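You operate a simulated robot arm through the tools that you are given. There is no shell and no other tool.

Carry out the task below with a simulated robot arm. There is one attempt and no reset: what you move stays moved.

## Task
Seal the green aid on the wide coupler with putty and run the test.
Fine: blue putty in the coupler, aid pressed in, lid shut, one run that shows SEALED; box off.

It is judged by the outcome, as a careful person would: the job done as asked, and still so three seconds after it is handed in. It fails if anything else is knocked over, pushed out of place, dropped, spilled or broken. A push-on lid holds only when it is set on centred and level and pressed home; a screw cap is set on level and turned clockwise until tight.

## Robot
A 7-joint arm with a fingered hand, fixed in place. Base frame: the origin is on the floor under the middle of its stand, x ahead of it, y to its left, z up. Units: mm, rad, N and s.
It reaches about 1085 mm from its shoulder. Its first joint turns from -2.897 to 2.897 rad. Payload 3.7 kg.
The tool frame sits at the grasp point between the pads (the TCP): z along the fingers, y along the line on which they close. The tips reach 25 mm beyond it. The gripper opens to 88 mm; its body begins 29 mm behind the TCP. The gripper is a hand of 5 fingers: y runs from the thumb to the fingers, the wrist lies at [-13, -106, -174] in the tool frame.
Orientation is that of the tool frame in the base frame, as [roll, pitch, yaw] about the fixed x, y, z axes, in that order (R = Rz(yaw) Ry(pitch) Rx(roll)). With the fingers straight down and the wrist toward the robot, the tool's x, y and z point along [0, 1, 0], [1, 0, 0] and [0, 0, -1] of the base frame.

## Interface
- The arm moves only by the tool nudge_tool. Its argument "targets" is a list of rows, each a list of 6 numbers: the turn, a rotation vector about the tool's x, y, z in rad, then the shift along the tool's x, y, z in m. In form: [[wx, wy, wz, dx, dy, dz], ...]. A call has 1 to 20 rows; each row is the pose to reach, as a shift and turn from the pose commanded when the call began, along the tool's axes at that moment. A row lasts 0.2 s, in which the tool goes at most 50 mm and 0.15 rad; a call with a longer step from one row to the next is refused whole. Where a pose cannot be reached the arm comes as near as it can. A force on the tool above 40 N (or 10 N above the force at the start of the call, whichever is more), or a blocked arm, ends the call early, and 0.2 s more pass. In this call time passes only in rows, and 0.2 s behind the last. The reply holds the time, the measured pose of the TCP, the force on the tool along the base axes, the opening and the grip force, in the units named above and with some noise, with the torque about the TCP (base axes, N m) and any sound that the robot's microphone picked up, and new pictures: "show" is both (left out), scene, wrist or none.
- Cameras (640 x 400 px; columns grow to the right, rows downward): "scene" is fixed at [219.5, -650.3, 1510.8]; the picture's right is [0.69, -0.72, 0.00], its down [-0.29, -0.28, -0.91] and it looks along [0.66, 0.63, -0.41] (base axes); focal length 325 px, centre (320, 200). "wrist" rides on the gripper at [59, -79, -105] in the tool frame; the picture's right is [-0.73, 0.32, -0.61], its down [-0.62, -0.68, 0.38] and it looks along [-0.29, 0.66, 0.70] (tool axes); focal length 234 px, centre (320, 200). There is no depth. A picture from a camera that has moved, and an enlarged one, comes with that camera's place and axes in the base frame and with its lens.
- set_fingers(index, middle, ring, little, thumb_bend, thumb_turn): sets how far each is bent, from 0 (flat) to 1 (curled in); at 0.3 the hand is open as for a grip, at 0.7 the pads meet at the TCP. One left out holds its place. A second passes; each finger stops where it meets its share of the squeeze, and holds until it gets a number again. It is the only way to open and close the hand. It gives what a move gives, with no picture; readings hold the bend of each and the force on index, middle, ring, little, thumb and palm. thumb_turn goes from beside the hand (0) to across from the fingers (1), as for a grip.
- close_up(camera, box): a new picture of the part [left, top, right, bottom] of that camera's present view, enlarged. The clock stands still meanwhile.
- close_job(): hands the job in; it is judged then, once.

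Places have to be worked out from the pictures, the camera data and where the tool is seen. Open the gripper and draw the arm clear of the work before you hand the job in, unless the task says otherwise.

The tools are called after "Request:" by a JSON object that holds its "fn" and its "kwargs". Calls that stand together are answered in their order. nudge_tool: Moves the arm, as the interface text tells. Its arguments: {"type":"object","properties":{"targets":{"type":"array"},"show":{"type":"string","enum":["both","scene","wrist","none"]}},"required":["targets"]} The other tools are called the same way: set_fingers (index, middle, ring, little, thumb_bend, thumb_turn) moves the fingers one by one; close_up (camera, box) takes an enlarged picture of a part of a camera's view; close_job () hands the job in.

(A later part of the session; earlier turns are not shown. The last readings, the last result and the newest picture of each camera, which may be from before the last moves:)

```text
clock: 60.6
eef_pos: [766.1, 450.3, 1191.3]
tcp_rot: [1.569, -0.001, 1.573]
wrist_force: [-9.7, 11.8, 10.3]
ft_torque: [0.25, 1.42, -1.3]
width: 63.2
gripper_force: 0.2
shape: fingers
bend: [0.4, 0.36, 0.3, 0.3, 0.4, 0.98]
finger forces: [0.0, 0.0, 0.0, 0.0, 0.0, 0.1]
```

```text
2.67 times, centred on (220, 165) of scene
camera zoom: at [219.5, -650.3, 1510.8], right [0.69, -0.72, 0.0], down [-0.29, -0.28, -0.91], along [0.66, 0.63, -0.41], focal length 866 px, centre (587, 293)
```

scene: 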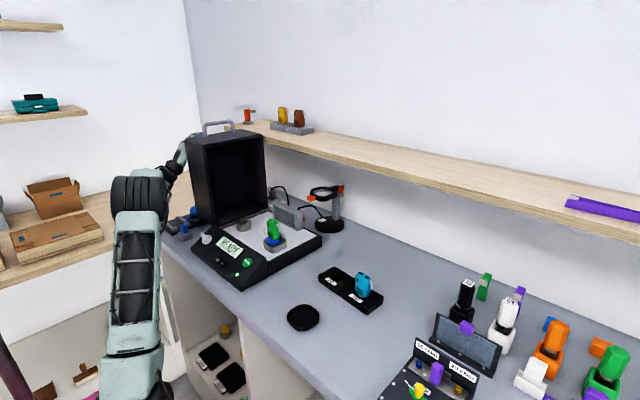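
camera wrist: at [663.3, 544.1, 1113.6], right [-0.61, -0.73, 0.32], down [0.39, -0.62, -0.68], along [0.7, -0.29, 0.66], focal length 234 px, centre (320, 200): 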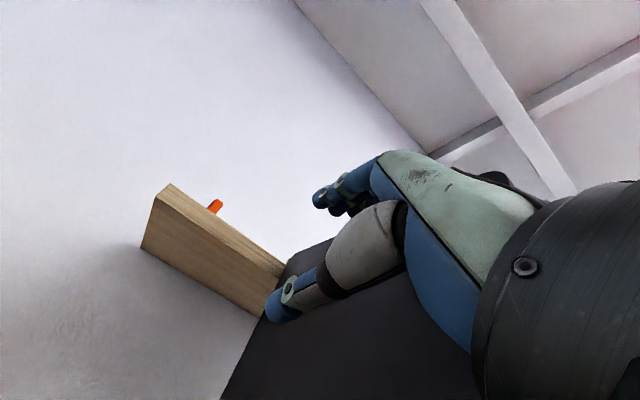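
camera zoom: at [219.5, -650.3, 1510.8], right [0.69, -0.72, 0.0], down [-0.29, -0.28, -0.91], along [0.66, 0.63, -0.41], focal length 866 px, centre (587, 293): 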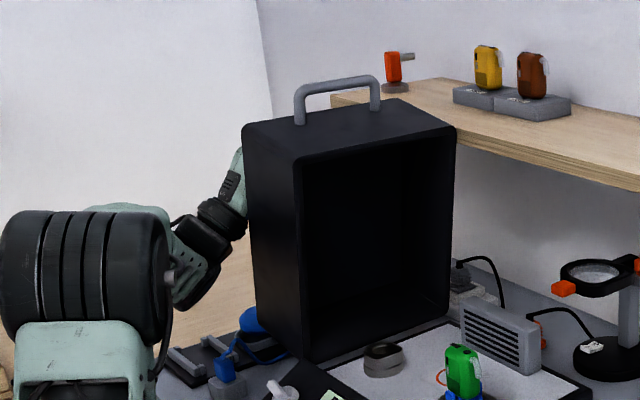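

The lid has rotated about 8°. I'll hold still briefly to see whether the force stays (weight or friction) or fades (damping).

Request:
{"fn": "nudge_tool", "kwargs": {"targets": [[0, 0, 0, 0, 0, 0], [0, 0, 0, 0, 0, 0]], "show": "wrist"}}

```text
clock: 61.2
eef_pos: [767.0, 450.5, 1191.1]
tcp_rot: [1.569, 0.0, 1.572]
wrist_force: [-13.7, 10.8, 10.7]
ft_torque: [0.2, 1.74, -1.42]
width: 63.4
gripper_force: 0.1
shape: fingers
bend: [0.4, 0.36, 0.3, 0.3, 0.4, 0.98]
finger forces: [0.1, 0.0, 0.1, 0.0, 0.0, 0.0]
camera wrist: at [663.0, 509.4, 1113.7], right [-0.61, -0.73, 0.32], down [0.39, -0.62, -0.68], along [0.7, -0.29, 0.66], focal length 234 px, centre (320, 200)
```

wrist: 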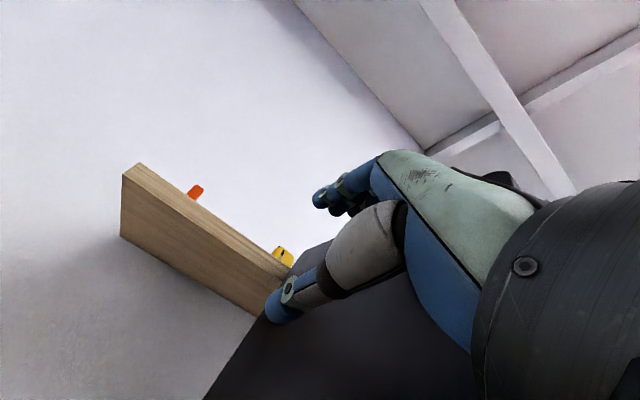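

The load is static and the wrist mount has started rubbing on the lid's corner. I'll back off 40 mm and see whether the lid stays put or falls back.

Request:
{"fn": "nudge_tool", "kwargs": {"targets": [[0, 0, 0, 0.01, 0, 0], [0, 0, 0, 0.02, 0, 0], [0, 0, 0, 0.03, 0, 0], [0, 0, 0, 0.04, 0, 0]], "show": "none"}}

Request:
{"fn": "close_up", "kwargs": {"camera": "scene", "box": [150, 90, 290, 240]}}

```text
clock: 62.2
eef_pos: [769.3, 488.9, 1189.9]
tcp_rot: [1.572, 0.0, 1.572]
wrist_force: [0.1, 0.8, 0.7]
ft_torque: [0.0, -0.01, 0.03]
width: 63.4
gripper_force: 0.0
shape: fingers
bend: [0.4, 0.36, 0.3, 0.3, 0.4, 0.98]
finger forces: [0.0, 0.1, 0.1, 0.0, 0.0, 0.1]
```

```text
2.67 times, centred on (220, 165) of scene
camera zoom: at [219.5, -650.3, 1510.8], right [0.69, -0.72, 0.0], down [-0.29, -0.28, -0.91], along [0.66, 0.63, -0.41], focal length 866 px, centre (587, 293)
```

zoom: 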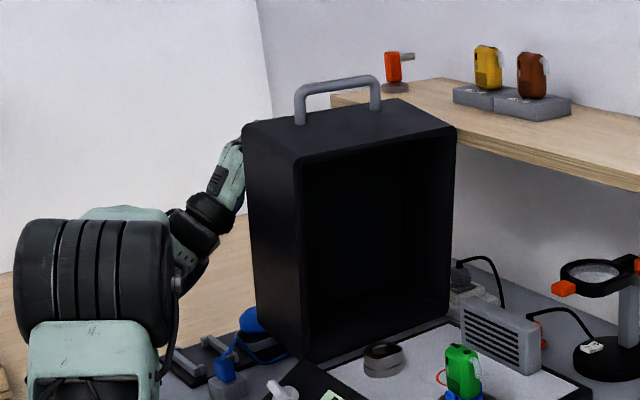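

The lid stays where it was pushed, so the hinge has friction and holds position. I can shut it under control by following it around the hinge, leaning the hand with the lid. First arc segment to about 18°.

Request:
{"fn": "nudge_tool", "kwargs": {"targets": [[0, 0, 0.06, -0.014, 0.02, 0], [0, 0, 0.122, -0.031, 0.035, 0], [0, 0, 0.17, -0.0488, 0.041, 0], [0, 0, 0.22, -0.0628, 0.0472, 0], [0, 0, 0.27, -0.077, 0.0526, 0], [0, 0, 0.32, -0.0916, 0.0574, 0]], "show": "none"}}

Request:
{"fn": "close_up", "kwargs": {"camera": "scene", "box": [150, 90, 290, 240]}}

```text
clock: 63.6
eef_pos: [767.4, 398.1, 1248.2]
tcp_rot: [1.571, -0.32, 1.57]
wrist_force: [0.1, 2.5, -0.5]
ft_torque: [0.03, 0.0, -0.12]
width: 63.6
gripper_force: 0.8
shape: fingers
bend: [0.4, 0.36, 0.3, 0.3, 0.4, 0.98]
finger forces: [0.1, 0.0, 0.1, 0.2, 0.1, 2.4]
```

```text
2.67 times, centred on (220, 165) of scene
camera zoom: at [219.5, -650.3, 1510.8], right [0.69, -0.72, 0.0], down [-0.29, -0.28, -0.91], along [0.66, 0.63, -0.41], focal length 866 px, centre (587, 293)
```

zoom: 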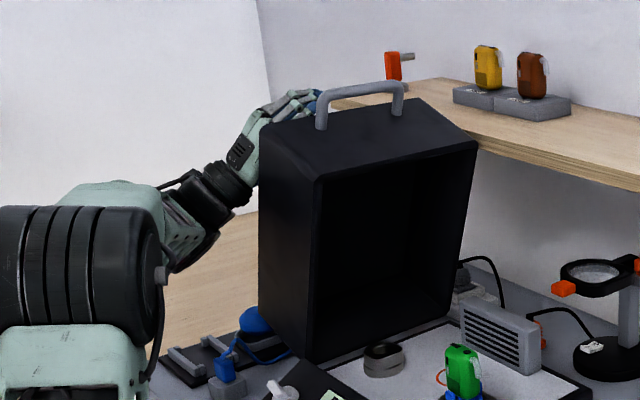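

The lid follows smoothly at about 18° with only 2.4 N on the palm. I'll continue the same arc past the balance point, to about 33°, slowly.

Request:
{"fn": "nudge_tool", "kwargs": {"targets": [[0, 0, 0.05, -0.0127, 0.0084, 0], [0, 0, 0.1, -0.0258, 0.0162, 0], [0, 0, 0.15, -0.0393, 0.0233, 0], [0, 0, 0.2, -0.0532, 0.0298, 0], [0, 0, 0.25, -0.0673, 0.0355, 0]], "show": "none"}}

Request:
{"fn": "close_up", "kwargs": {"camera": "scene", "box": [150, 90, 290, 240]}}

```text
clock: 64.8
eef_pos: [766.4, 324.2, 1259.1]
tcp_rot: [1.571, -0.571, 1.57]
wrist_force: [-1.5, 2.6, 0.6]
ft_torque: [-0.02, 0.07, -0.16]
width: 63.4
gripper_force: 1.3
shape: fingers
bend: [0.4, 0.36, 0.3, 0.3, 0.4, 0.98]
finger forces: [0.0, 0.1, 0.0, 0.1, 0.0, 2.3]
```

```text
2.67 times, centred on (220, 165) of scene
camera zoom: at [219.5, -650.3, 1510.8], right [0.69, -0.72, 0.0], down [-0.29, -0.28, -0.91], along [0.66, 0.63, -0.41], focal length 866 px, centre (587, 293)
```

zoom: 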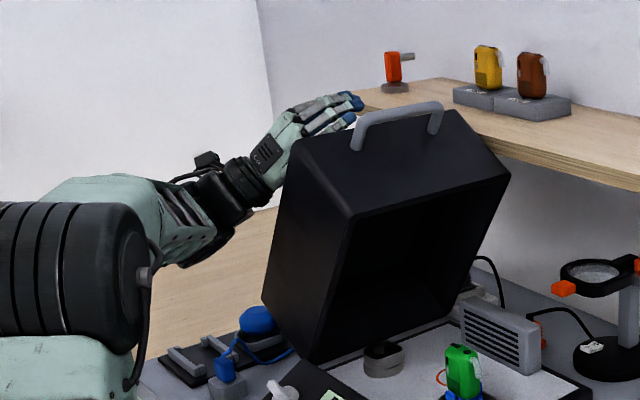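

It still needs a light 2.3 N push past 30°, so friction holds it throughout. I'll continue the arc to about 53°.

Request:
{"fn": "nudge_tool", "kwargs": {"targets": [[0, 0, 0.05, -0.0127, 0.0084, 0], [0, 0, 0.1, -0.0258, 0.0162, 0], [0, 0, 0.15, -0.0393, 0.0233, 0], [0, 0, 0.2, -0.0532, 0.0298, 0], [0, 0, 0.25, -0.0673, 0.0355, 0], [0, 0, 0.3, -0.0817, 0.0405, 0], [0, 0, 0.35, -0.0963, 0.0448, 0]], "show": "none"}}

Request:
{"fn": "close_up", "kwargs": {"camera": "scene", "box": [170, 90, 330, 260]}}

```text
clock: 66.4
eef_pos: [767.4, 218.2, 1247.3]
tcp_rot: [1.566, -0.922, 1.576]
wrist_force: [-0.1, 1.0, 0.5]
ft_torque: [0.01, 0.06, -0.07]
width: 63.2
gripper_force: 0.6
shape: fingers
bend: [0.4, 0.36, 0.3, 0.3, 0.4, 0.98]
finger forces: [0.0, 0.1, 0.0, 0.1, 0.0, 1.6]
```

```text
2.35 times, centred on (250, 175) of scene
camera zoom: at [219.5, -650.3, 1510.8], right [0.69, -0.72, 0.0], down [-0.29, -0.28, -0.91], along [0.66, 0.63, -0.41], focal length 764 px, centre (485, 259)
```

zoom: 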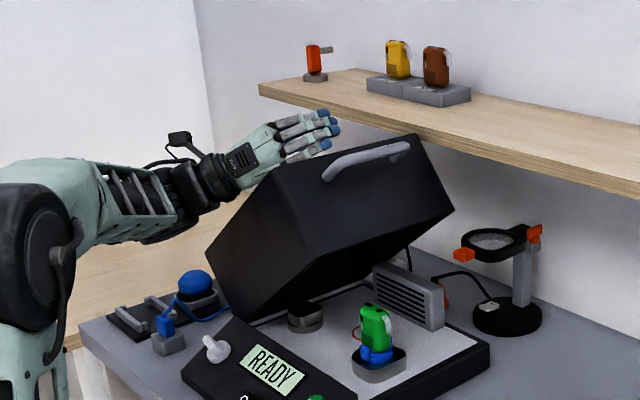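

Now at about 53° with light contact and the aid well clear inside the cavity. Continuing to about 73°.

Request:
{"fn": "nudge_tool", "kwargs": {"targets": [[0, 0, 0.05, -0.0127, 0.0084, 0], [0, 0, 0.1, -0.0258, 0.0162, 0], [0, 0, 0.15, -0.0393, 0.0233, 0], [0, 0, 0.2, -0.0532, 0.0298, 0], [0, 0, 0.25, -0.0673, 0.0355, 0], [0, 0, 0.3, -0.0817, 0.0405, 0], [0, 0, 0.35, -0.0963, 0.0448, 0]], "show": "none"}}

Request:
{"fn": "close_up", "kwargs": {"camera": "scene", "box": [170, 110, 330, 280]}}

```text
clock: 68.0
eef_pos: [777.5, 120.4, 1210.5]
tcp_rot: [1.573, -1.267, 1.571]
wrist_force: [-0.9, 0.3, 0.1]
ft_torque: [-0.01, -0.02, 0.01]
width: 63.5
gripper_force: 0.0
shape: fingers
bend: [0.4, 0.36, 0.3, 0.3, 0.4, 0.98]
finger forces: [0.0, 0.1, 0.0, 0.1, 0.0, 0.0]
out of reach, approached as far as the arm can: row 1, 7
```

```text
2.35 times, centred on (250, 195) of scene
camera zoom: at [219.5, -650.3, 1510.8], right [0.69, -0.72, 0.0], down [-0.29, -0.28, -0.91], along [0.66, 0.63, -0.41], focal length 764 px, centre (485, 212)
```

zoom: 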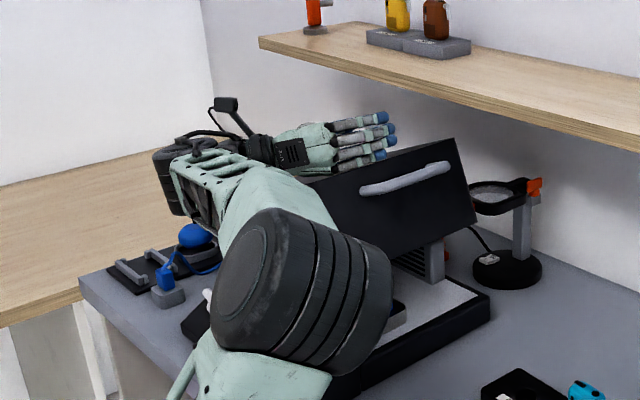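

The arm changed its elbow posture during that segment. I'll check the full scene to make sure nothing is touched.

Request:
{"fn": "close_up", "kwargs": {"camera": "scene", "box": [0, 0, 640, 400]}}

Request:
{"fn": "close_up", "kwargs": {"camera": "scene", "box": [140, 150, 340, 300]}}

Request:
{"fn": "close_up", "kwargs": {"camera": "wrist", "box": [0, 0, 640, 400]}}

```text
1.00 times, centred on (320, 200) of scene (not enlarged: the box is as wide or as high as the picture)
camera zoom: at [219.5, -650.3, 1510.8], right [0.69, -0.72, 0.0], down [-0.29, -0.28, -0.91], along [0.66, 0.63, -0.41], focal length 325 px, centre (320, 200)
```

zoom: 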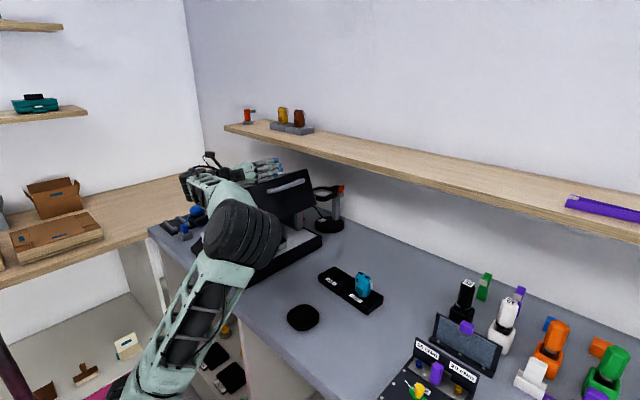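

```text
2.67 times, centred on (240, 225) of scene
camera zoom: at [219.5, -650.3, 1510.8], right [0.69, -0.72, 0.0], down [-0.29, -0.28, -0.91], along [0.66, 0.63, -0.41], focal length 866 px, centre (533, 133)
```

zoom: 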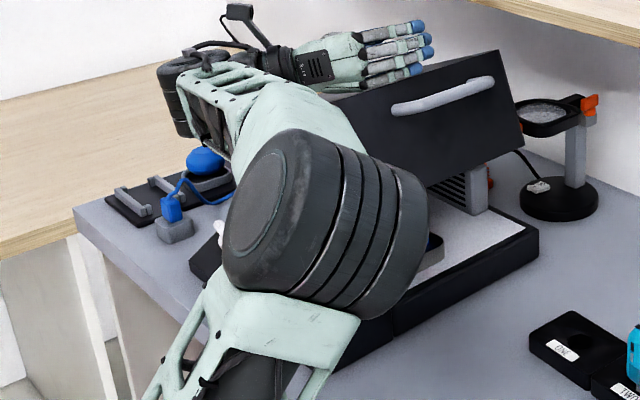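

```text
1.00 times, centred on (320, 200) of wrist (not enlarged: the box is as wide or as high as the picture)
camera zoom: at [672.8, 213.0, 1244.8], right [-0.61, -0.53, -0.59], down [0.38, 0.46, -0.8], along [0.7, -0.71, -0.08], focal length 234 px, centre (320, 200)
```

zoom: 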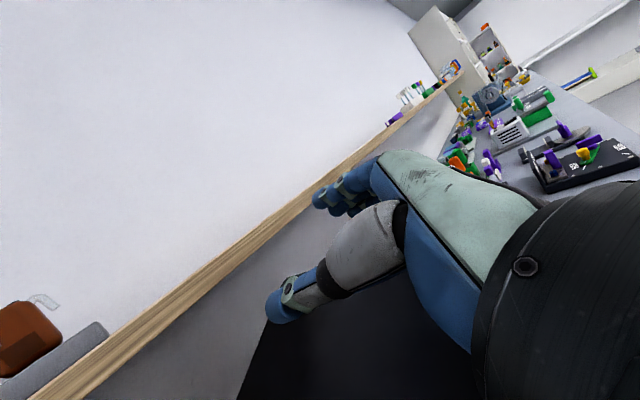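

Nothing is touched; the elbow is in free air and the lid is holding by itself at roughly 70°. For the last part I'll lift off and turn the hand back to pointing down so I can press on the lid's top from above.

Request:
{"fn": "nudge_tool", "kwargs": {"targets": [[0, 0, 0, 0.0191, 0.0059, 0], [0, 0, 0, 0.043, 0.0133, 0], [0.1028, -0.0758, -0.0758, 0.0447, 0.0195, -0.0136], [0.2056, -0.1515, -0.1515, 0.0464, 0.0256, -0.0272], [0.3084, -0.2273, -0.2273, 0.0481, 0.0318, -0.0408], [0.4112, -0.303, -0.303, 0.0498, 0.038, -0.0545], [0.514, -0.3788, -0.3788, 0.0515, 0.0441, -0.0681], [0.6168, -0.4545, -0.4545, 0.0532, 0.0503, -0.0817], [0.7197, -0.5303, -0.5303, 0.055, 0.0565, -0.0953], [0.8225, -0.606, -0.606, 0.0567, 0.0627, -0.1089], [0.9253, -0.6818, -0.6818, 0.0584, 0.0688, -0.1225], [1.0281, -0.7575, -0.7575, 0.0601, 0.075, -0.1362], [1.1309, -0.8333, -0.8333, 0.0618, 0.0812, -0.1498], [1.2337, -0.9091, -0.9091, 0.0635, 0.0873, -0.1634], [1.3365, -0.9848, -0.9848, 0.0652, 0.0935, -0.177]], "show": "both"}}

```text
clock: 71.2
eef_pos: [600.4, 49.4, 1301.7]
tcp_rot: [-3.139, 0.002, 1.575]
wrist_force: [0.4, 0.4, 0.5]
ft_torque: [0.01, 0.01, -0.01]
width: 63.3
gripper_force: 0.1
shape: fingers
bend: [0.4, 0.36, 0.3, 0.3, 0.4, 0.98]
finger forces: [0.0, 0.0, 0.1, 0.0, 0.0, 0.1]
camera wrist: at [521.8, 108.5, 1407.7], right [0.33, -0.72, 0.61], down [-0.68, -0.63, -0.38], along [0.66, -0.29, -0.7], focal length 234 px, centre (320, 200)
```

scene: 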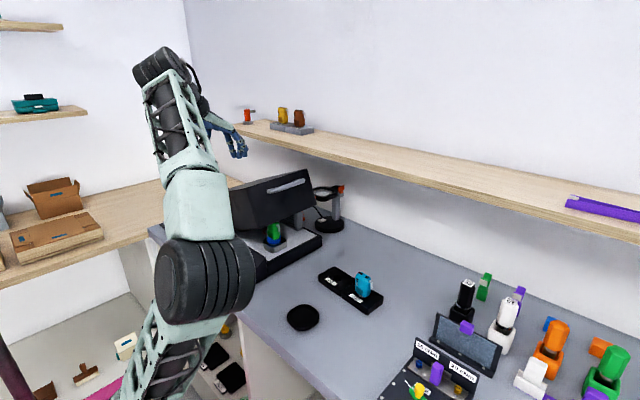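
wrist: 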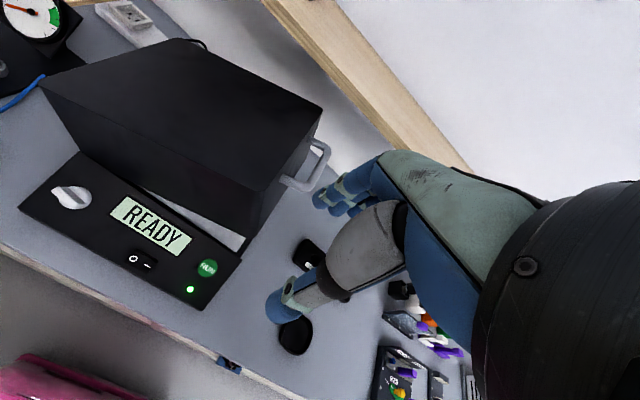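

The lid is holding at roughly 70° and the hand points down again. I'll bunch the fingertips together for a firm pusher and move above the lid's far end.

Request:
{"fn": "set_fingers", "kwargs": {"index": 0.68, "middle": 0.68, "ring": 0.68, "little": 0.68, "thumb_bend": 0.68}}

Request:
{"fn": "nudge_tool", "kwargs": {"targets": [[0, 0, 0, 0.012, 0.03, 0.006], [0, 0, 0, 0.024, 0.06, 0.012], [0, 0, 0, 0.036, 0.09, 0.018], [0, 0, 0, 0.048, 0.115, 0.024], [0, 0, 0, 0.06, 0.14, 0.03]], "show": "both"}}

Request:
{"fn": "close_up", "kwargs": {"camera": "scene", "box": [170, 110, 350, 280]}}

```text
clock: 72.2
eef_pos: [599.8, 48.2, 1300.5]
tcp_rot: [3.141, 0.0, 1.571]
wrist_force: [0.4, -0.5, -0.6]
ft_torque: [0.0, 0.0, 0.02]
width: 2.8
gripper_force: 0.0
shape: fingers
bend: [0.68, 0.68, 0.68, 0.68, 0.68, 0.98]
finger forces: [0.0, 0.0, 0.0, 0.1, 0.0, 0.0]
```

```text
clock: 73.4
eef_pos: [738.8, 107.6, 1270.4]
tcp_rot: [-3.141, 0.001, 1.571]
wrist_force: [0.1, -0.5, 0.3]
ft_torque: [0.04, 0.04, 0.01]
width: 3.0
gripper_force: 0.0
shape: fingers
bend: [0.68, 0.68, 0.68, 0.68, 0.68, 0.98]
finger forces: [0.1, 0.0, 0.0, 0.1, 0.1, 0.0]
camera wrist: at [661.2, 166.9, 1377.5], right [0.32, -0.73, 0.61], down [-0.68, -0.62, -0.38], along [0.66, -0.29, -0.7], focal length 234 px, centre (320, 200)
```

scene: 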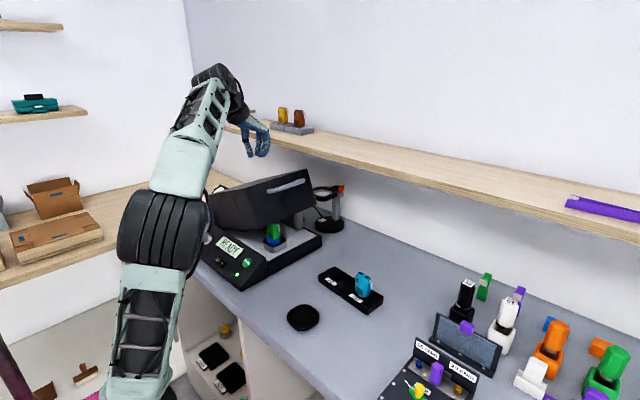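
wrist: 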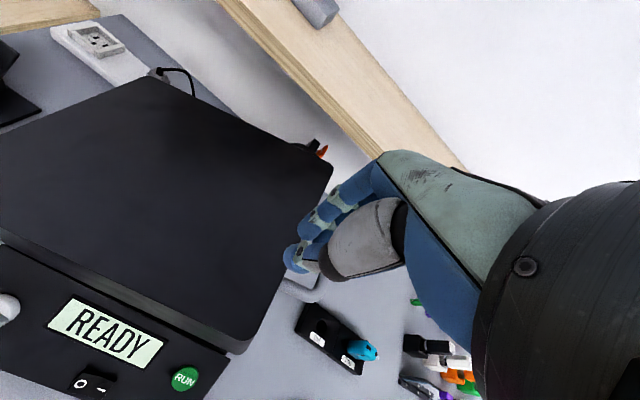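

```text
2.35 times, centred on (260, 195) of scene
camera zoom: at [219.5, -650.3, 1510.8], right [0.69, -0.72, 0.0], down [-0.29, -0.28, -0.91], along [0.66, 0.63, -0.41], focal length 764 px, centre (461, 212)
```

zoom: 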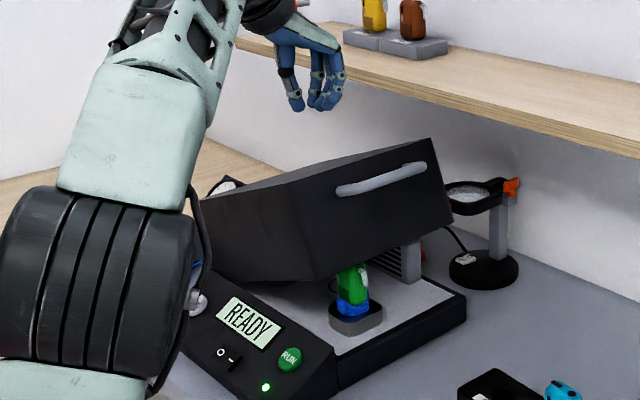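

The lid is at about 67° closed. I'll come down onto its top surface and begin pressing gently.

Request:
{"fn": "nudge_tool", "kwargs": {"targets": [[0, 0, 0, 0, 0, 0.02], [0, 0, 0, 0, 0, 0.04], [0, 0, 0, 0, 0, 0.052], [0, 0, 0, 0, 0, 0.06], [0, 0, 0, 0, 0, 0.068], [0, 0, 0, 0, 0, 0.076], [0, 0, 0, 0, 0, 0.084]], "show": "none"}}

Request:
{"fn": "close_up", "kwargs": {"camera": "scene", "box": [170, 110, 350, 280]}}

```text
clock: 75.0
eef_pos: [739.6, 109.0, 1186.8]
tcp_rot: [3.142, 0.001, 1.571]
wrist_force: [0.5, 0.2, 0.9]
ft_torque: [-0.01, 0.0, 0.02]
width: 3.1
gripper_force: 0.1
shape: fingers
bend: [0.68, 0.68, 0.68, 0.68, 0.68, 0.98]
finger forces: [0.1, 0.0, 0.8, 0.1, 0.0, 0.1]
```

```text
2.35 times, centred on (260, 195) of scene
camera zoom: at [219.5, -650.3, 1510.8], right [0.69, -0.72, 0.0], down [-0.29, -0.28, -0.91], along [0.66, 0.63, -0.41], focal length 764 px, centre (461, 212)
```

zoom: 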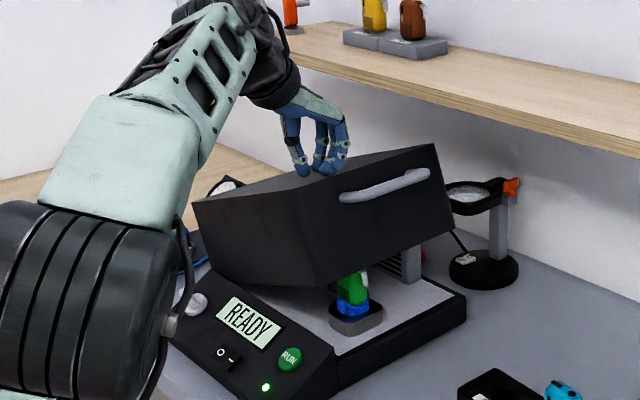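

Light contact at 0.8 N and the lid is following. I'll continue lowering steadily toward closed.

Request:
{"fn": "nudge_tool", "kwargs": {"targets": [[0, 0, 0, 0, 0, 0.008], [0, 0, 0, 0, 0, 0.016], [0, 0, 0, 0, 0, 0.024], [0, 0, 0, 0, 0, 0.032], [0, 0, 0, 0, 0, 0.04], [0, 0, 0, 0, 0, 0.048], [0, 0, 0, 0, 0, 0.055]], "show": "none"}}

Request:
{"fn": "close_up", "kwargs": {"camera": "scene", "box": [170, 130, 350, 300]}}

```text
clock: 76.6
eef_pos: [738.4, 107.6, 1131.5]
tcp_rot: [-3.141, 0.001, 1.572]
wrist_force: [0.0, 0.7, 0.8]
ft_torque: [0.0, -0.01, -0.01]
width: 3.0
gripper_force: 0.1
shape: fingers
bend: [0.68, 0.68, 0.68, 0.68, 0.68, 0.98]
finger forces: [0.1, 0.6, 0.0, 0.1, 0.0, 0.0]
```

```text
2.35 times, centred on (260, 215) of scene
camera zoom: at [219.5, -650.3, 1510.8], right [0.69, -0.72, 0.0], down [-0.29, -0.28, -0.91], along [0.66, 0.63, -0.41], focal length 764 px, centre (461, 165)
```

zoom: 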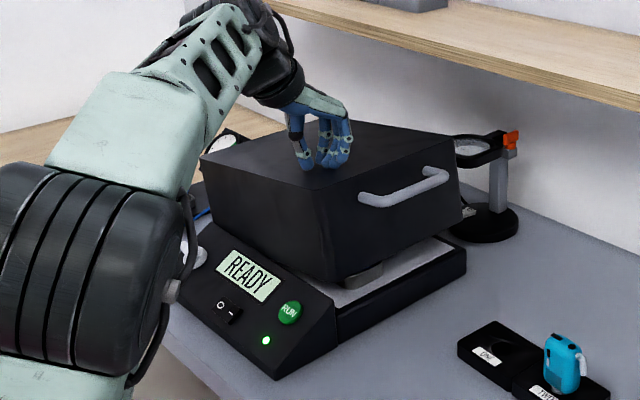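

Nearly shut, with a gap of perhaps 25 mm left at the front. I'll press the rest of the way slowly until it seats.

Request:
{"fn": "nudge_tool", "kwargs": {"targets": [[0, 0, 0, 0, 0, 0.004], [0, 0, 0, 0, 0, 0.008], [0, 0, 0, 0, 0, 0.012], [0, 0, 0, 0, 0, 0.016], [0, 0, 0, 0, 0, 0.02], [0, 0, 0, 0, 0, 0.023], [0, 0, 0, 0, 0, 0.026]], "show": "none"}}

Request:
{"fn": "close_up", "kwargs": {"camera": "scene", "box": [170, 130, 350, 300]}}

```text
clock: 78.2
eef_pos: [739.8, 108.8, 1106.0]
tcp_rot: [3.141, 0.001, 1.571]
wrist_force: [0.4, 0.3, 1.0]
ft_torque: [0.02, -0.03, 0.0]
width: 3.0
gripper_force: 0.3
shape: fingers
bend: [0.68, 0.68, 0.68, 0.68, 0.68, 0.98]
finger forces: [0.0, 0.6, 0.1, 0.1, 0.0, 0.0]
```

```text
2.35 times, centred on (260, 215) of scene
camera zoom: at [219.5, -650.3, 1510.8], right [0.69, -0.72, 0.0], down [-0.29, -0.28, -0.91], along [0.66, 0.63, -0.41], focal length 764 px, centre (461, 165)
```

zoom: 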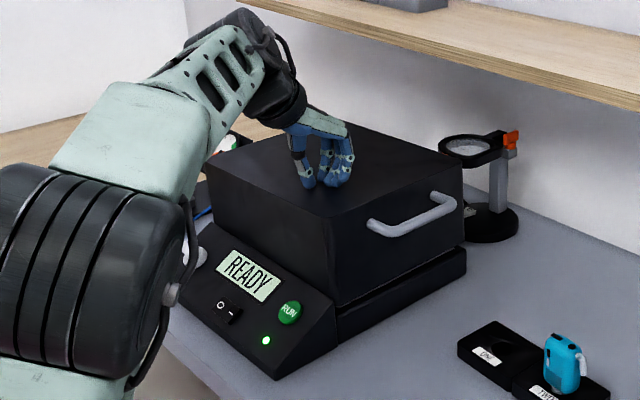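

The lid looks almost down. I'll continue pressing in small steps to feel it seat.

Request:
{"fn": "nudge_tool", "kwargs": {"targets": [[0, 0, 0, 0, 0, 0.002], [0, 0, 0, 0, 0, 0.004], [0, 0, 0, 0, 0, 0.006], [0, 0, 0, 0, 0, 0.008], [0, 0, 0, 0, 0, 0.01]], "show": "none"}}

Request:
{"fn": "close_up", "kwargs": {"camera": "scene", "box": [200, 170, 320, 290]}}

```text
clock: 79.4
eef_pos: [740.2, 109.1, 1095.8]
tcp_rot: [3.139, -0.002, 1.572]
wrist_force: [-0.5, -0.2, 13.5]
ft_torque: [0.1, 0.11, 0.03]
width: 2.3
gripper_force: 6.7
shape: fingers
bend: [0.68, 0.68, 0.68, 0.68, 0.68, 0.98]
finger forces: [2.4, 0.6, 0.0, 0.0, 10.8, 0.0]
```

```text
3.33 times, centred on (260, 230) of scene
camera zoom: at [219.5, -650.3, 1510.8], right [0.69, -0.72, 0.0], down [-0.29, -0.28, -0.91], along [0.66, 0.63, -0.41], focal length 1083 px, centre (520, 100)
```

zoom: 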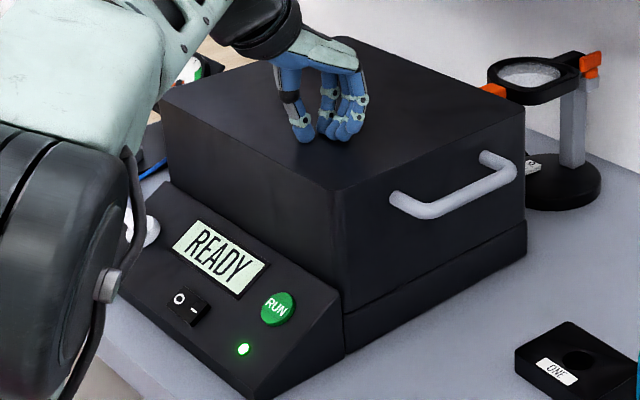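

The lid is shut, seated against a firm 13.5 N stop, with a flush seam. I'll lift off and set the hand for button pressing: index extended, other fingers curled.

Request:
{"fn": "nudge_tool", "kwargs": {"targets": [[0, 0, 0, 0, 0, -0.02], [0, 0, 0, 0, 0, -0.045], [0, 0, 0, 0, -0.03, -0.07], [0, 0, 0, -0.01, -0.07, -0.085], [0, 0, 0, -0.03, -0.11, -0.085], [0, 0, 0, -0.045, -0.131, -0.085]], "show": "none"}}

Request:
{"fn": "set_fingers", "kwargs": {"index": 0.4, "middle": 1.0, "ring": 1.0, "little": 1.0, "thumb_bend": 0.4}}

Request:
{"fn": "close_up", "kwargs": {"camera": "scene", "box": [150, 110, 330, 290]}}

Request:
{"fn": "close_up", "kwargs": {"camera": "wrist", "box": [0, 0, 640, 400]}}

```text
clock: 80.8
eef_pos: [607.8, 65.2, 1180.3]
tcp_rot: [-3.141, 0.003, 1.572]
wrist_force: [0.5, 0.7, -0.1]
ft_torque: [-0.02, -0.02, -0.01]
width: 2.9
gripper_force: 0.1
shape: fingers
bend: [0.68, 0.68, 0.68, 0.68, 0.68, 0.98]
finger forces: [0.0, 0.1, 0.1, 0.0, 0.0, 0.0]
```

```text
clock: 81.8
eef_pos: [609.3, 66.0, 1179.8]
tcp_rot: [-3.14, 0.0, 1.571]
wrist_force: [0.4, 0.3, -0.1]
ft_torque: [0.02, -0.01, 0.0]
width: 63.2
gripper_force: 0.0
shape: fingers
bend: [0.4, 1.0, 1.0, 1.0, 0.4, 0.98]
finger forces: [0.1, 0.0, 0.0, 0.0, 0.0, 0.0]
```

```text
2.22 times, centred on (240, 200) of scene
camera zoom: at [219.5, -650.3, 1510.8], right [0.69, -0.72, 0.0], down [-0.29, -0.28, -0.91], along [0.66, 0.63, -0.41], focal length 722 px, centre (498, 200)
```

zoom: 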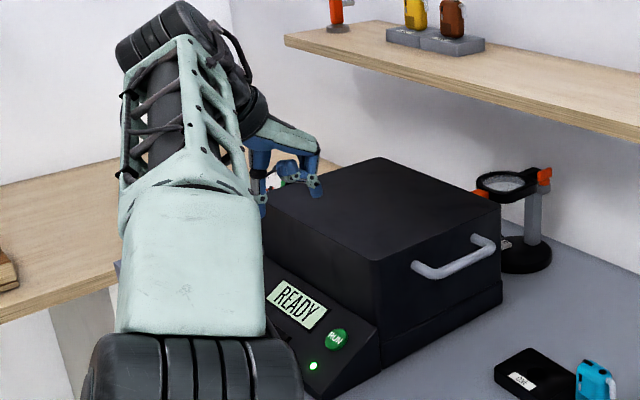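

```text
1.00 times, centred on (320, 200) of wrist (not enlarged: the box is as wide or as high as the picture)
camera zoom: at [530.8, 124.5, 1286.8], right [0.32, -0.73, 0.61], down [-0.68, -0.62, -0.38], along [0.66, -0.29, -0.7], focal length 234 px, centre (320, 200)
```

zoom: 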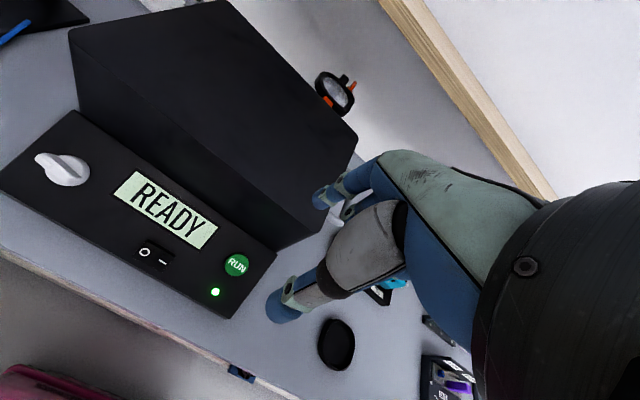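

RUN is at about (647, 57, 953). With the index tip 38 mm ahead of the TCP, I'll move above it and lower partway to verify alignment.

Request:
{"fn": "nudge_tool", "kwargs": {"targets": [[0, 0, 0, -0.004, 0, 0.035], [0, 0, 0, -0.008, 0, 0.07], [0, 0, 0, -0.0125, 0, 0.105], [0, 0, 0, -0.0125, 0, 0.14]], "show": "none"}}

Request:
{"fn": "close_up", "kwargs": {"camera": "wrist", "box": [220, 140, 400, 320]}}

Request:
{"fn": "close_up", "kwargs": {"camera": "scene", "box": [190, 180, 290, 280]}}

```text
clock: 82.8
eef_pos: [607.7, 51.1, 1042.2]
tcp_rot: [-3.141, -0.001, 1.573]
wrist_force: [0.3, -0.2, 0.1]
ft_torque: [0.02, 0.03, 0.04]
width: 62.9
gripper_force: 0.0
shape: fingers
bend: [0.4, 1.0, 1.0, 1.0, 0.4, 0.98]
finger forces: [0.1, 0.0, 0.0, 0.1, 0.1, 0.0]
```

```text
2.22 times, centred on (310, 230) of wrist
camera zoom: at [530.2, 110.6, 1147.6], right [0.32, -0.73, 0.61], down [-0.68, -0.62, -0.38], along [0.66, -0.29, -0.7], focal length 520 px, centre (342, 133)
```

zoom: 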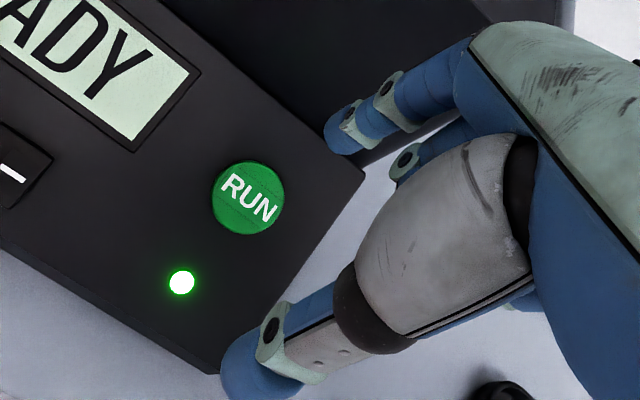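

```text
4.00 times, centred on (240, 230) of scene
camera zoom: at [219.5, -650.3, 1510.8], right [0.69, -0.72, 0.0], down [-0.29, -0.28, -0.91], along [0.66, 0.63, -0.41], focal length 1300 px, centre (640, 80)
```

zoom: 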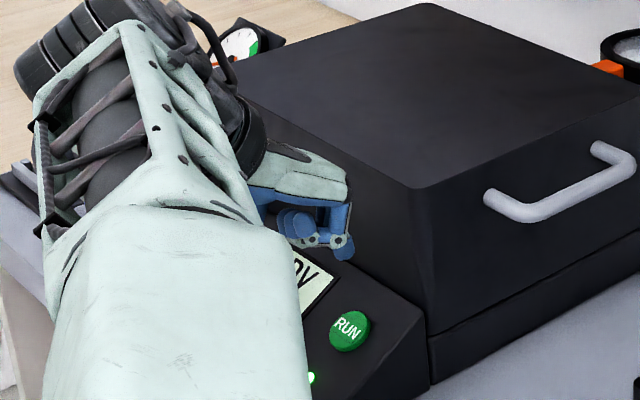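

The index tip lines up with RUN to within about 3 mm on a 32 mm button. I'll correct that and lower to just above the button.

Request:
{"fn": "nudge_tool", "kwargs": {"targets": [[0, 0, 0, 0, -0.003, 0.02], [0, 0, 0, 0, -0.003, 0.038], [0, 0, 0, 0, -0.003, 0.05]], "show": "none"}}

Request:
{"fn": "close_up", "kwargs": {"camera": "wrist", "box": [220, 140, 400, 320]}}

Request:
{"fn": "close_up", "kwargs": {"camera": "scene", "box": [210, 200, 290, 280]}}

```text
clock: 83.6
eef_pos: [604.9, 51.9, 989.8]
tcp_rot: [3.141, 0.0, 1.572]
wrist_force: [0.1, 0.1, 0.3]
ft_torque: [0.0, -0.01, -0.03]
width: 62.9
gripper_force: 0.2
shape: fingers
bend: [0.4, 1.0, 1.0, 1.0, 0.4, 0.98]
finger forces: [0.0, 0.1, 0.0, 0.0, 0.0, 0.0]
```

```text
2.22 times, centred on (310, 230) of wrist
camera zoom: at [527.0, 110.6, 1096.7], right [0.32, -0.73, 0.61], down [-0.68, -0.62, -0.38], along [0.66, -0.29, -0.7], focal length 520 px, centre (342, 133)
```

zoom: 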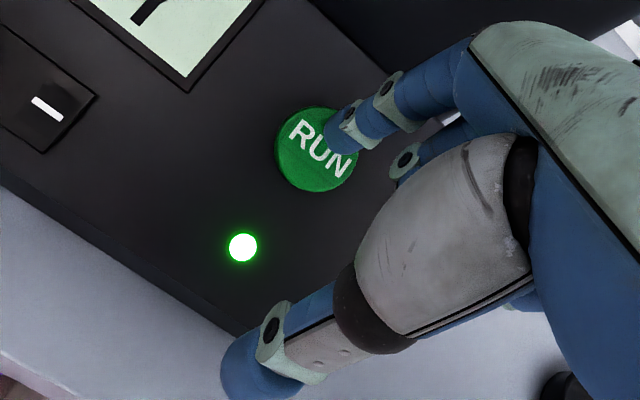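

```text
5.00 times, centred on (250, 240) of scene
camera zoom: at [219.5, -650.3, 1510.8], right [0.69, -0.72, 0.0], down [-0.29, -0.28, -0.91], along [0.66, 0.63, -0.41], focal length 1624 px, centre (670, 0)
```

zoom: 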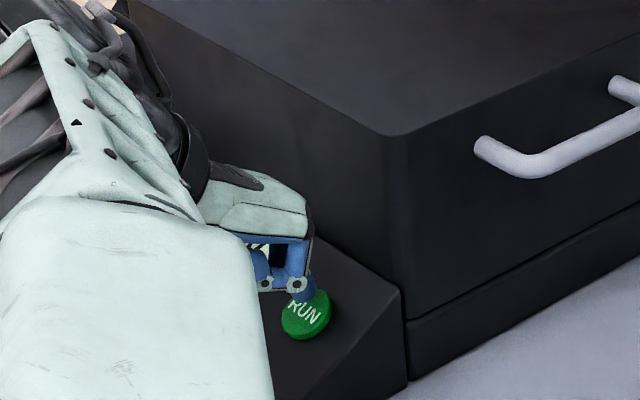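

The index tip is right above the button. I'll press down in small steps and watch for the button's response.

Request:
{"fn": "nudge_tool", "kwargs": {"targets": [[0, 0, 0, 0, 0, 0.003], [0, 0, 0, 0, 0, 0.005], [0, 0, 0, 0, 0, 0.007], [0, 0, 0, 0, 0, 0.009]], "show": "none"}}

Request:
{"fn": "close_up", "kwargs": {"camera": "wrist", "box": [180, 80, 400, 320]}}

```text
clock: 84.6
eef_pos: [605.2, 51.5, 981.4]
tcp_rot: [-3.142, -0.002, 1.573]
wrist_force: [-0.1, -0.5, 2.0]
ft_torque: [0.01, -0.06, -0.01]
width: 63.2
gripper_force: 1.0
shape: fingers
bend: [0.4, 1.0, 1.0, 1.0, 0.4, 0.98]
finger forces: [1.8, 0.1, 0.0, 0.0, 0.0, 0.0]
heard: click
```

```text
1.67 times, centred on (290, 200) of wrist
camera zoom: at [527.0, 110.5, 1088.1], right [0.32, -0.73, 0.61], down [-0.68, -0.62, -0.38], along [0.66, -0.29, -0.7], focal length 390 px, centre (370, 200)
```

zoom: 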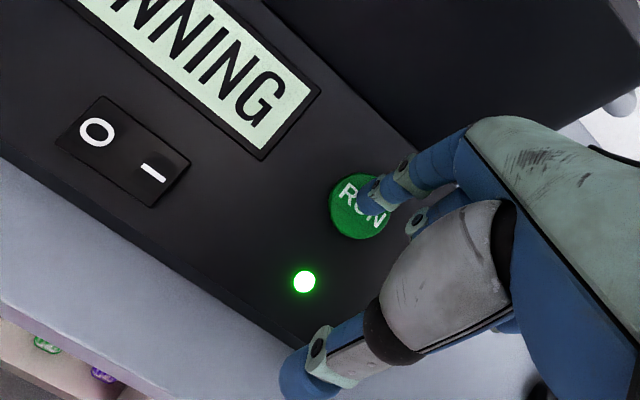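

A click, and the display shows RUNNING. I'll lift the finger straight off so it isn't pressed twice, then watch the display.

Request:
{"fn": "nudge_tool", "kwargs": {"targets": [[0, 0, 0, 0, 0, -0.01], [0, 0, 0, 0, 0, -0.03], [0, 0, 0, 0, 0, -0.06], [0, 0, 0, 0, 0, -0.09]], "show": "wrist"}}

```text
clock: 85.6
eef_pos: [605.0, 52.1, 1072.5]
tcp_rot: [3.141, 0.001, 1.572]
wrist_force: [0.5, -0.1, -0.1]
ft_torque: [-0.02, 0.0, -0.02]
width: 63.1
gripper_force: 0.0
shape: fingers
bend: [0.4, 1.0, 1.0, 1.0, 0.4, 0.98]
finger forces: [0.1, 0.0, 0.1, 0.0, 0.1, 0.0]
camera wrist: at [527.5, 110.6, 1179.2], right [0.32, -0.73, 0.61], down [-0.68, -0.62, -0.38], along [0.66, -0.29, -0.7], focal length 234 px, centre (320, 200)
```

wrist: 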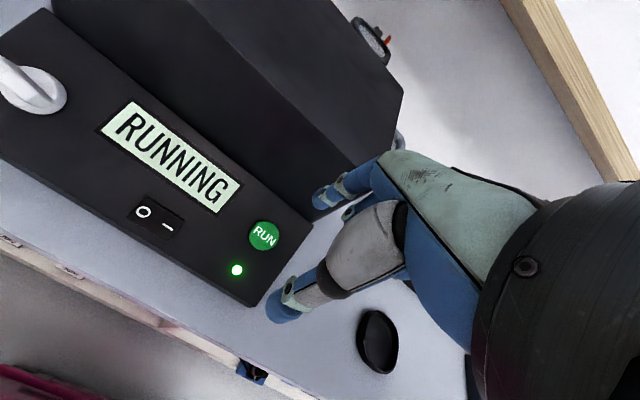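

It's running. I'll hold still and wait for the result.

Request:
{"fn": "nudge_tool", "kwargs": {"targets": [[0, 0, 0, 0, 0, 0], [0, 0, 0, 0, 0, 0], [0, 0, 0, 0, 0, 0], [0, 0, 0, 0, 0, 0], [0, 0, 0, 0, 0, 0], [0, 0, 0, 0, 0, 0], [0, 0, 0, 0, 0, 0], [0, 0, 0, 0, 0, 0], [0, 0, 0, 0, 0, 0], [0, 0, 0, 0, 0, 0], [0, 0, 0, 0, 0, 0], [0, 0, 0, 0, 0, 0], [0, 0, 0, 0, 0, 0], [0, 0, 0, 0, 0, 0], [0, 0, 0, 0, 0, 0]], "show": "wrist"}}

```text
clock: 88.8
eef_pos: [605.0, 50.0, 1071.9]
tcp_rot: [3.14, 0.0, 1.57]
wrist_force: [-1.1, 0.5, 0.0]
ft_torque: [-0.03, -0.02, 0.0]
width: 63.1
gripper_force: 0.2
shape: fingers
bend: [0.4, 1.0, 1.0, 1.0, 0.4, 0.98]
finger forces: [0.0, 0.1, 0.1, 0.1, 0.1, 0.1]
camera wrist: at [527.6, 110.6, 1178.9], right [0.32, -0.73, 0.61], down [-0.68, -0.62, -0.38], along [0.66, -0.29, -0.7], focal length 234 px, centre (320, 200)
```

wrist: 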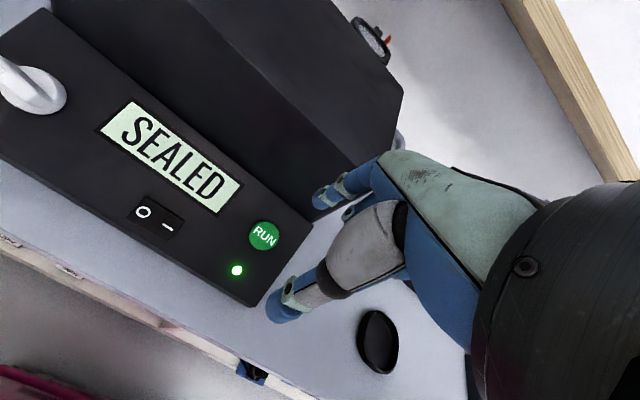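

The display shows SEALED. Now the power: the rocker's "O" end is at about (606, 157, 936). I'll zoom in on it before pressing.

Request:
{"fn": "close_up", "kwargs": {"camera": "wrist", "box": [110, 170, 210, 260]}}

Request:
{"fn": "close_up", "kwargs": {"camera": "scene", "box": [190, 190, 290, 290]}}

```text
4.44 times, centred on (160, 215) of wrist
camera zoom: at [527.6, 110.6, 1178.9], right [0.32, -0.73, 0.61], down [-0.68, -0.62, -0.38], along [0.66, -0.29, -0.7], focal length 1041 px, centre (1031, 133)
```

zoom: 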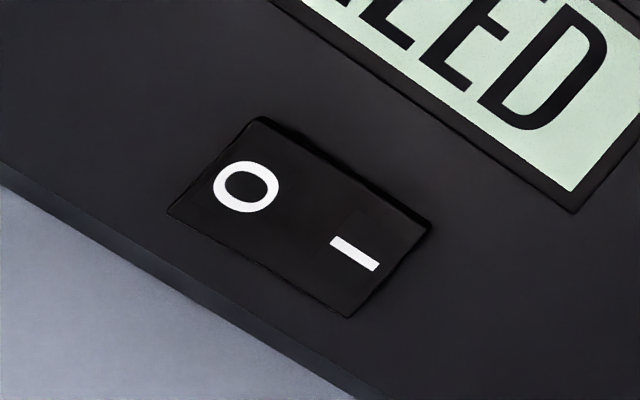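

```text
4.00 times, centred on (240, 240) of scene
camera zoom: at [219.5, -650.3, 1510.8], right [0.69, -0.72, 0.0], down [-0.29, -0.28, -0.91], along [0.66, 0.63, -0.41], focal length 1300 px, centre (640, 40)
```

zoom: 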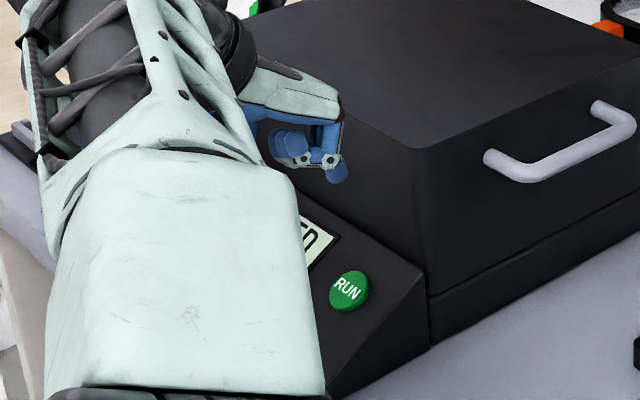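

The rocker spans y ≈ 127–164 with "O" at (606, 157). I'll move the index tip over the O end and check alignment before pressing.

Request:
{"fn": "nudge_tool", "kwargs": {"targets": [[0, 0, 0, 0.035, -0.014, 0.0], [0, 0, 0, 0.07, -0.028, 0.01], [0, 0, 0, 0.101, -0.04, 0.03], [0, 0, 0, 0.101, -0.04, 0.06], [0, 0, 0, 0.101, -0.04, 0.085]], "show": "none"}}

Request:
{"fn": "close_up", "kwargs": {"camera": "wrist", "box": [220, 100, 400, 280]}}

Request:
{"fn": "close_up", "kwargs": {"camera": "scene", "box": [170, 170, 290, 290]}}

```text
clock: 90.0
eef_pos: [564.1, 153.2, 988.4]
tcp_rot: [3.14, -0.001, 1.571]
wrist_force: [0.2, -0.9, -0.2]
ft_torque: [0.0, -0.02, -0.01]
width: 62.9
gripper_force: 0.1
shape: fingers
bend: [0.4, 1.0, 1.0, 1.0, 0.4, 0.98]
finger forces: [0.1, 0.0, 0.1, 0.0, 0.0, 0.0]
```

```text
2.22 times, centred on (310, 190) of wrist
camera zoom: at [486.4, 211.5, 1094.1], right [0.32, -0.73, 0.61], down [-0.68, -0.62, -0.38], along [0.66, -0.29, -0.7], focal length 520 px, centre (342, 222)
```

zoom: 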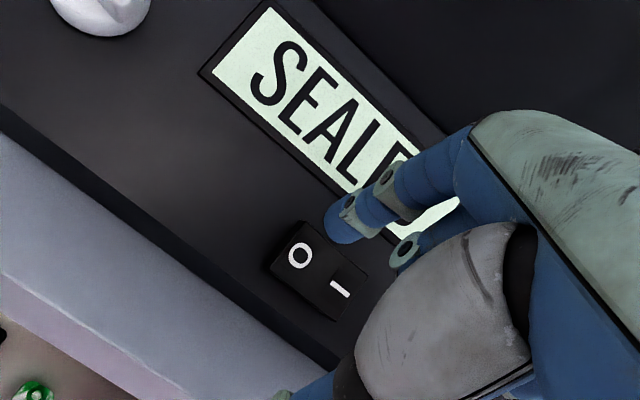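

```text
3.33 times, centred on (230, 230) of scene
camera zoom: at [219.5, -650.3, 1510.8], right [0.69, -0.72, 0.0], down [-0.29, -0.28, -0.91], along [0.66, 0.63, -0.41], focal length 1083 px, centre (620, 100)
```

zoom: 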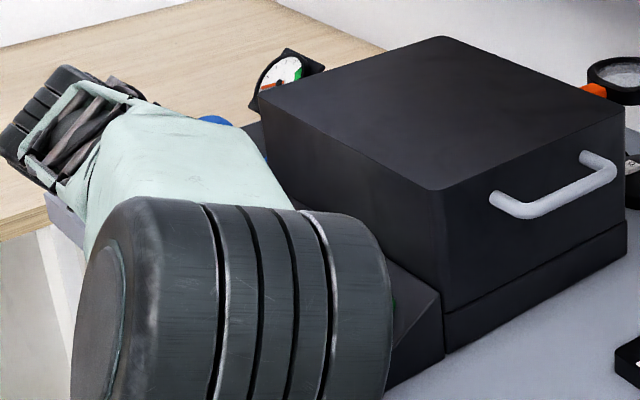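

The index tip will land right on the "O". I'll lower and press in small steps, listening for the click.

Request:
{"fn": "nudge_tool", "kwargs": {"targets": [[0, 0, 0, 0, 0.0008, 0.008], [0, 0, 0, 0, 0.0008, 0.015], [0, 0, 0, 0, 0.0008, 0.019], [0, 0, 0, 0, 0.0008, 0.022], [0, 0, 0, 0, 0.0008, 0.025]], "show": "none"}}

Request:
{"fn": "close_up", "kwargs": {"camera": "wrist", "box": [180, 60, 400, 280]}}

```text
clock: 91.2
eef_pos: [565.2, 153.7, 962.9]
tcp_rot: [3.14, -0.002, 1.573]
wrist_force: [-3.5, 0.9, 12.8]
ft_torque: [0.04, -0.47, 0.02]
width: 63.4
gripper_force: 6.1
shape: fingers
bend: [0.4, 1.0, 1.0, 1.0, 0.4, 0.98]
finger forces: [12.9, 0.0, 0.0, 0.1, 0.0, 0.0]
```

```text
1.82 times, centred on (290, 170) of wrist
camera zoom: at [487.2, 212.6, 1069.4], right [0.32, -0.73, 0.61], down [-0.68, -0.62, -0.39], along [0.66, -0.29, -0.7], focal length 426 px, centre (374, 254)
```

zoom: 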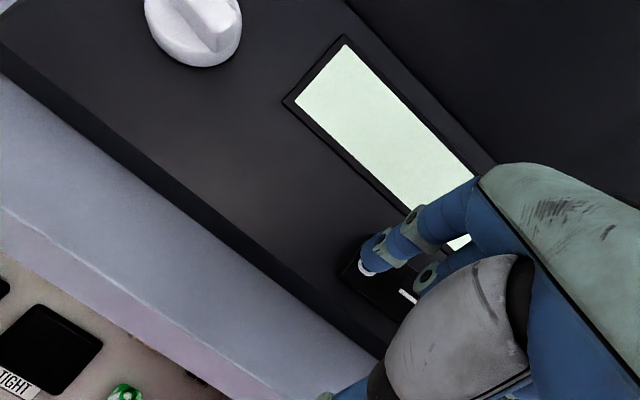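

The display has gone blank with the O end pressed, so the box is off. I'll lift straight off and check.

Request:
{"fn": "nudge_tool", "kwargs": {"targets": [[0, 0, 0, 0, 0, -0.01], [0, 0, 0, 0, 0, -0.03], [0, 0, 0, 0, 0, -0.06], [0, 0, 0, 0, 0, -0.1], [0, 0, 0, -0.02, -0.01, -0.14]], "show": "wrist"}}

Request:
{"fn": "close_up", "kwargs": {"camera": "wrist", "box": [60, 100, 300, 300]}}

```text
clock: 92.4
eef_pos: [553.3, 134.5, 1102.2]
tcp_rot: [3.141, 0.002, 1.571]
wrist_force: [0.1, -0.6, 0.5]
ft_torque: [-0.04, 0.02, 0.02]
width: 63.2
gripper_force: 0.0
shape: fingers
bend: [0.4, 1.0, 1.0, 1.0, 0.4, 0.98]
finger forces: [0.0, 0.0, 0.1, 0.1, 0.0, 0.0]
camera wrist: at [475.2, 193.2, 1208.3], right [0.32, -0.73, 0.61], down [-0.68, -0.62, -0.38], along [0.66, -0.29, -0.7], focal length 234 px, centre (320, 200)
```

wrist: 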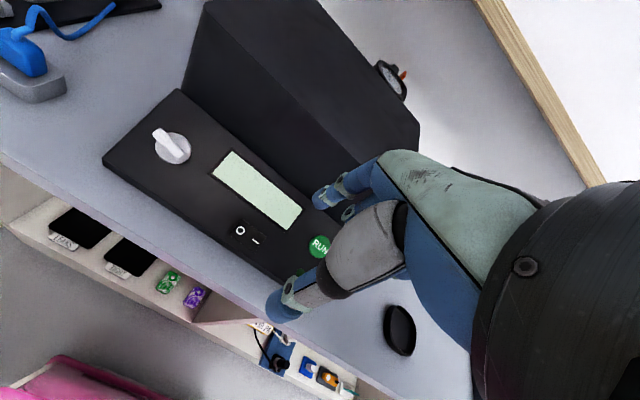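

```text
2.00 times, centred on (180, 200) of wrist
camera zoom: at [475.2, 193.2, 1208.3], right [0.32, -0.73, 0.61], down [-0.68, -0.62, -0.38], along [0.66, -0.29, -0.7], focal length 468 px, centre (600, 200)
```

zoom: 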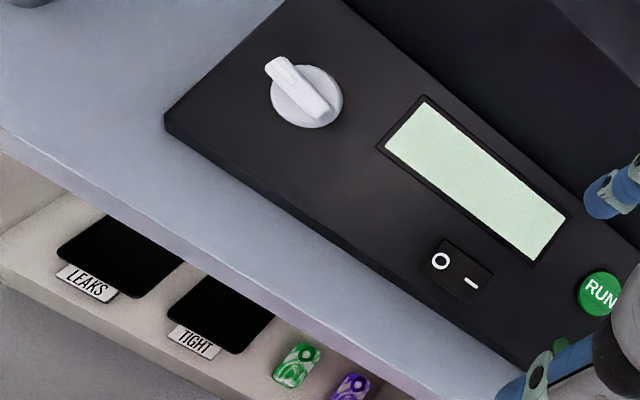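

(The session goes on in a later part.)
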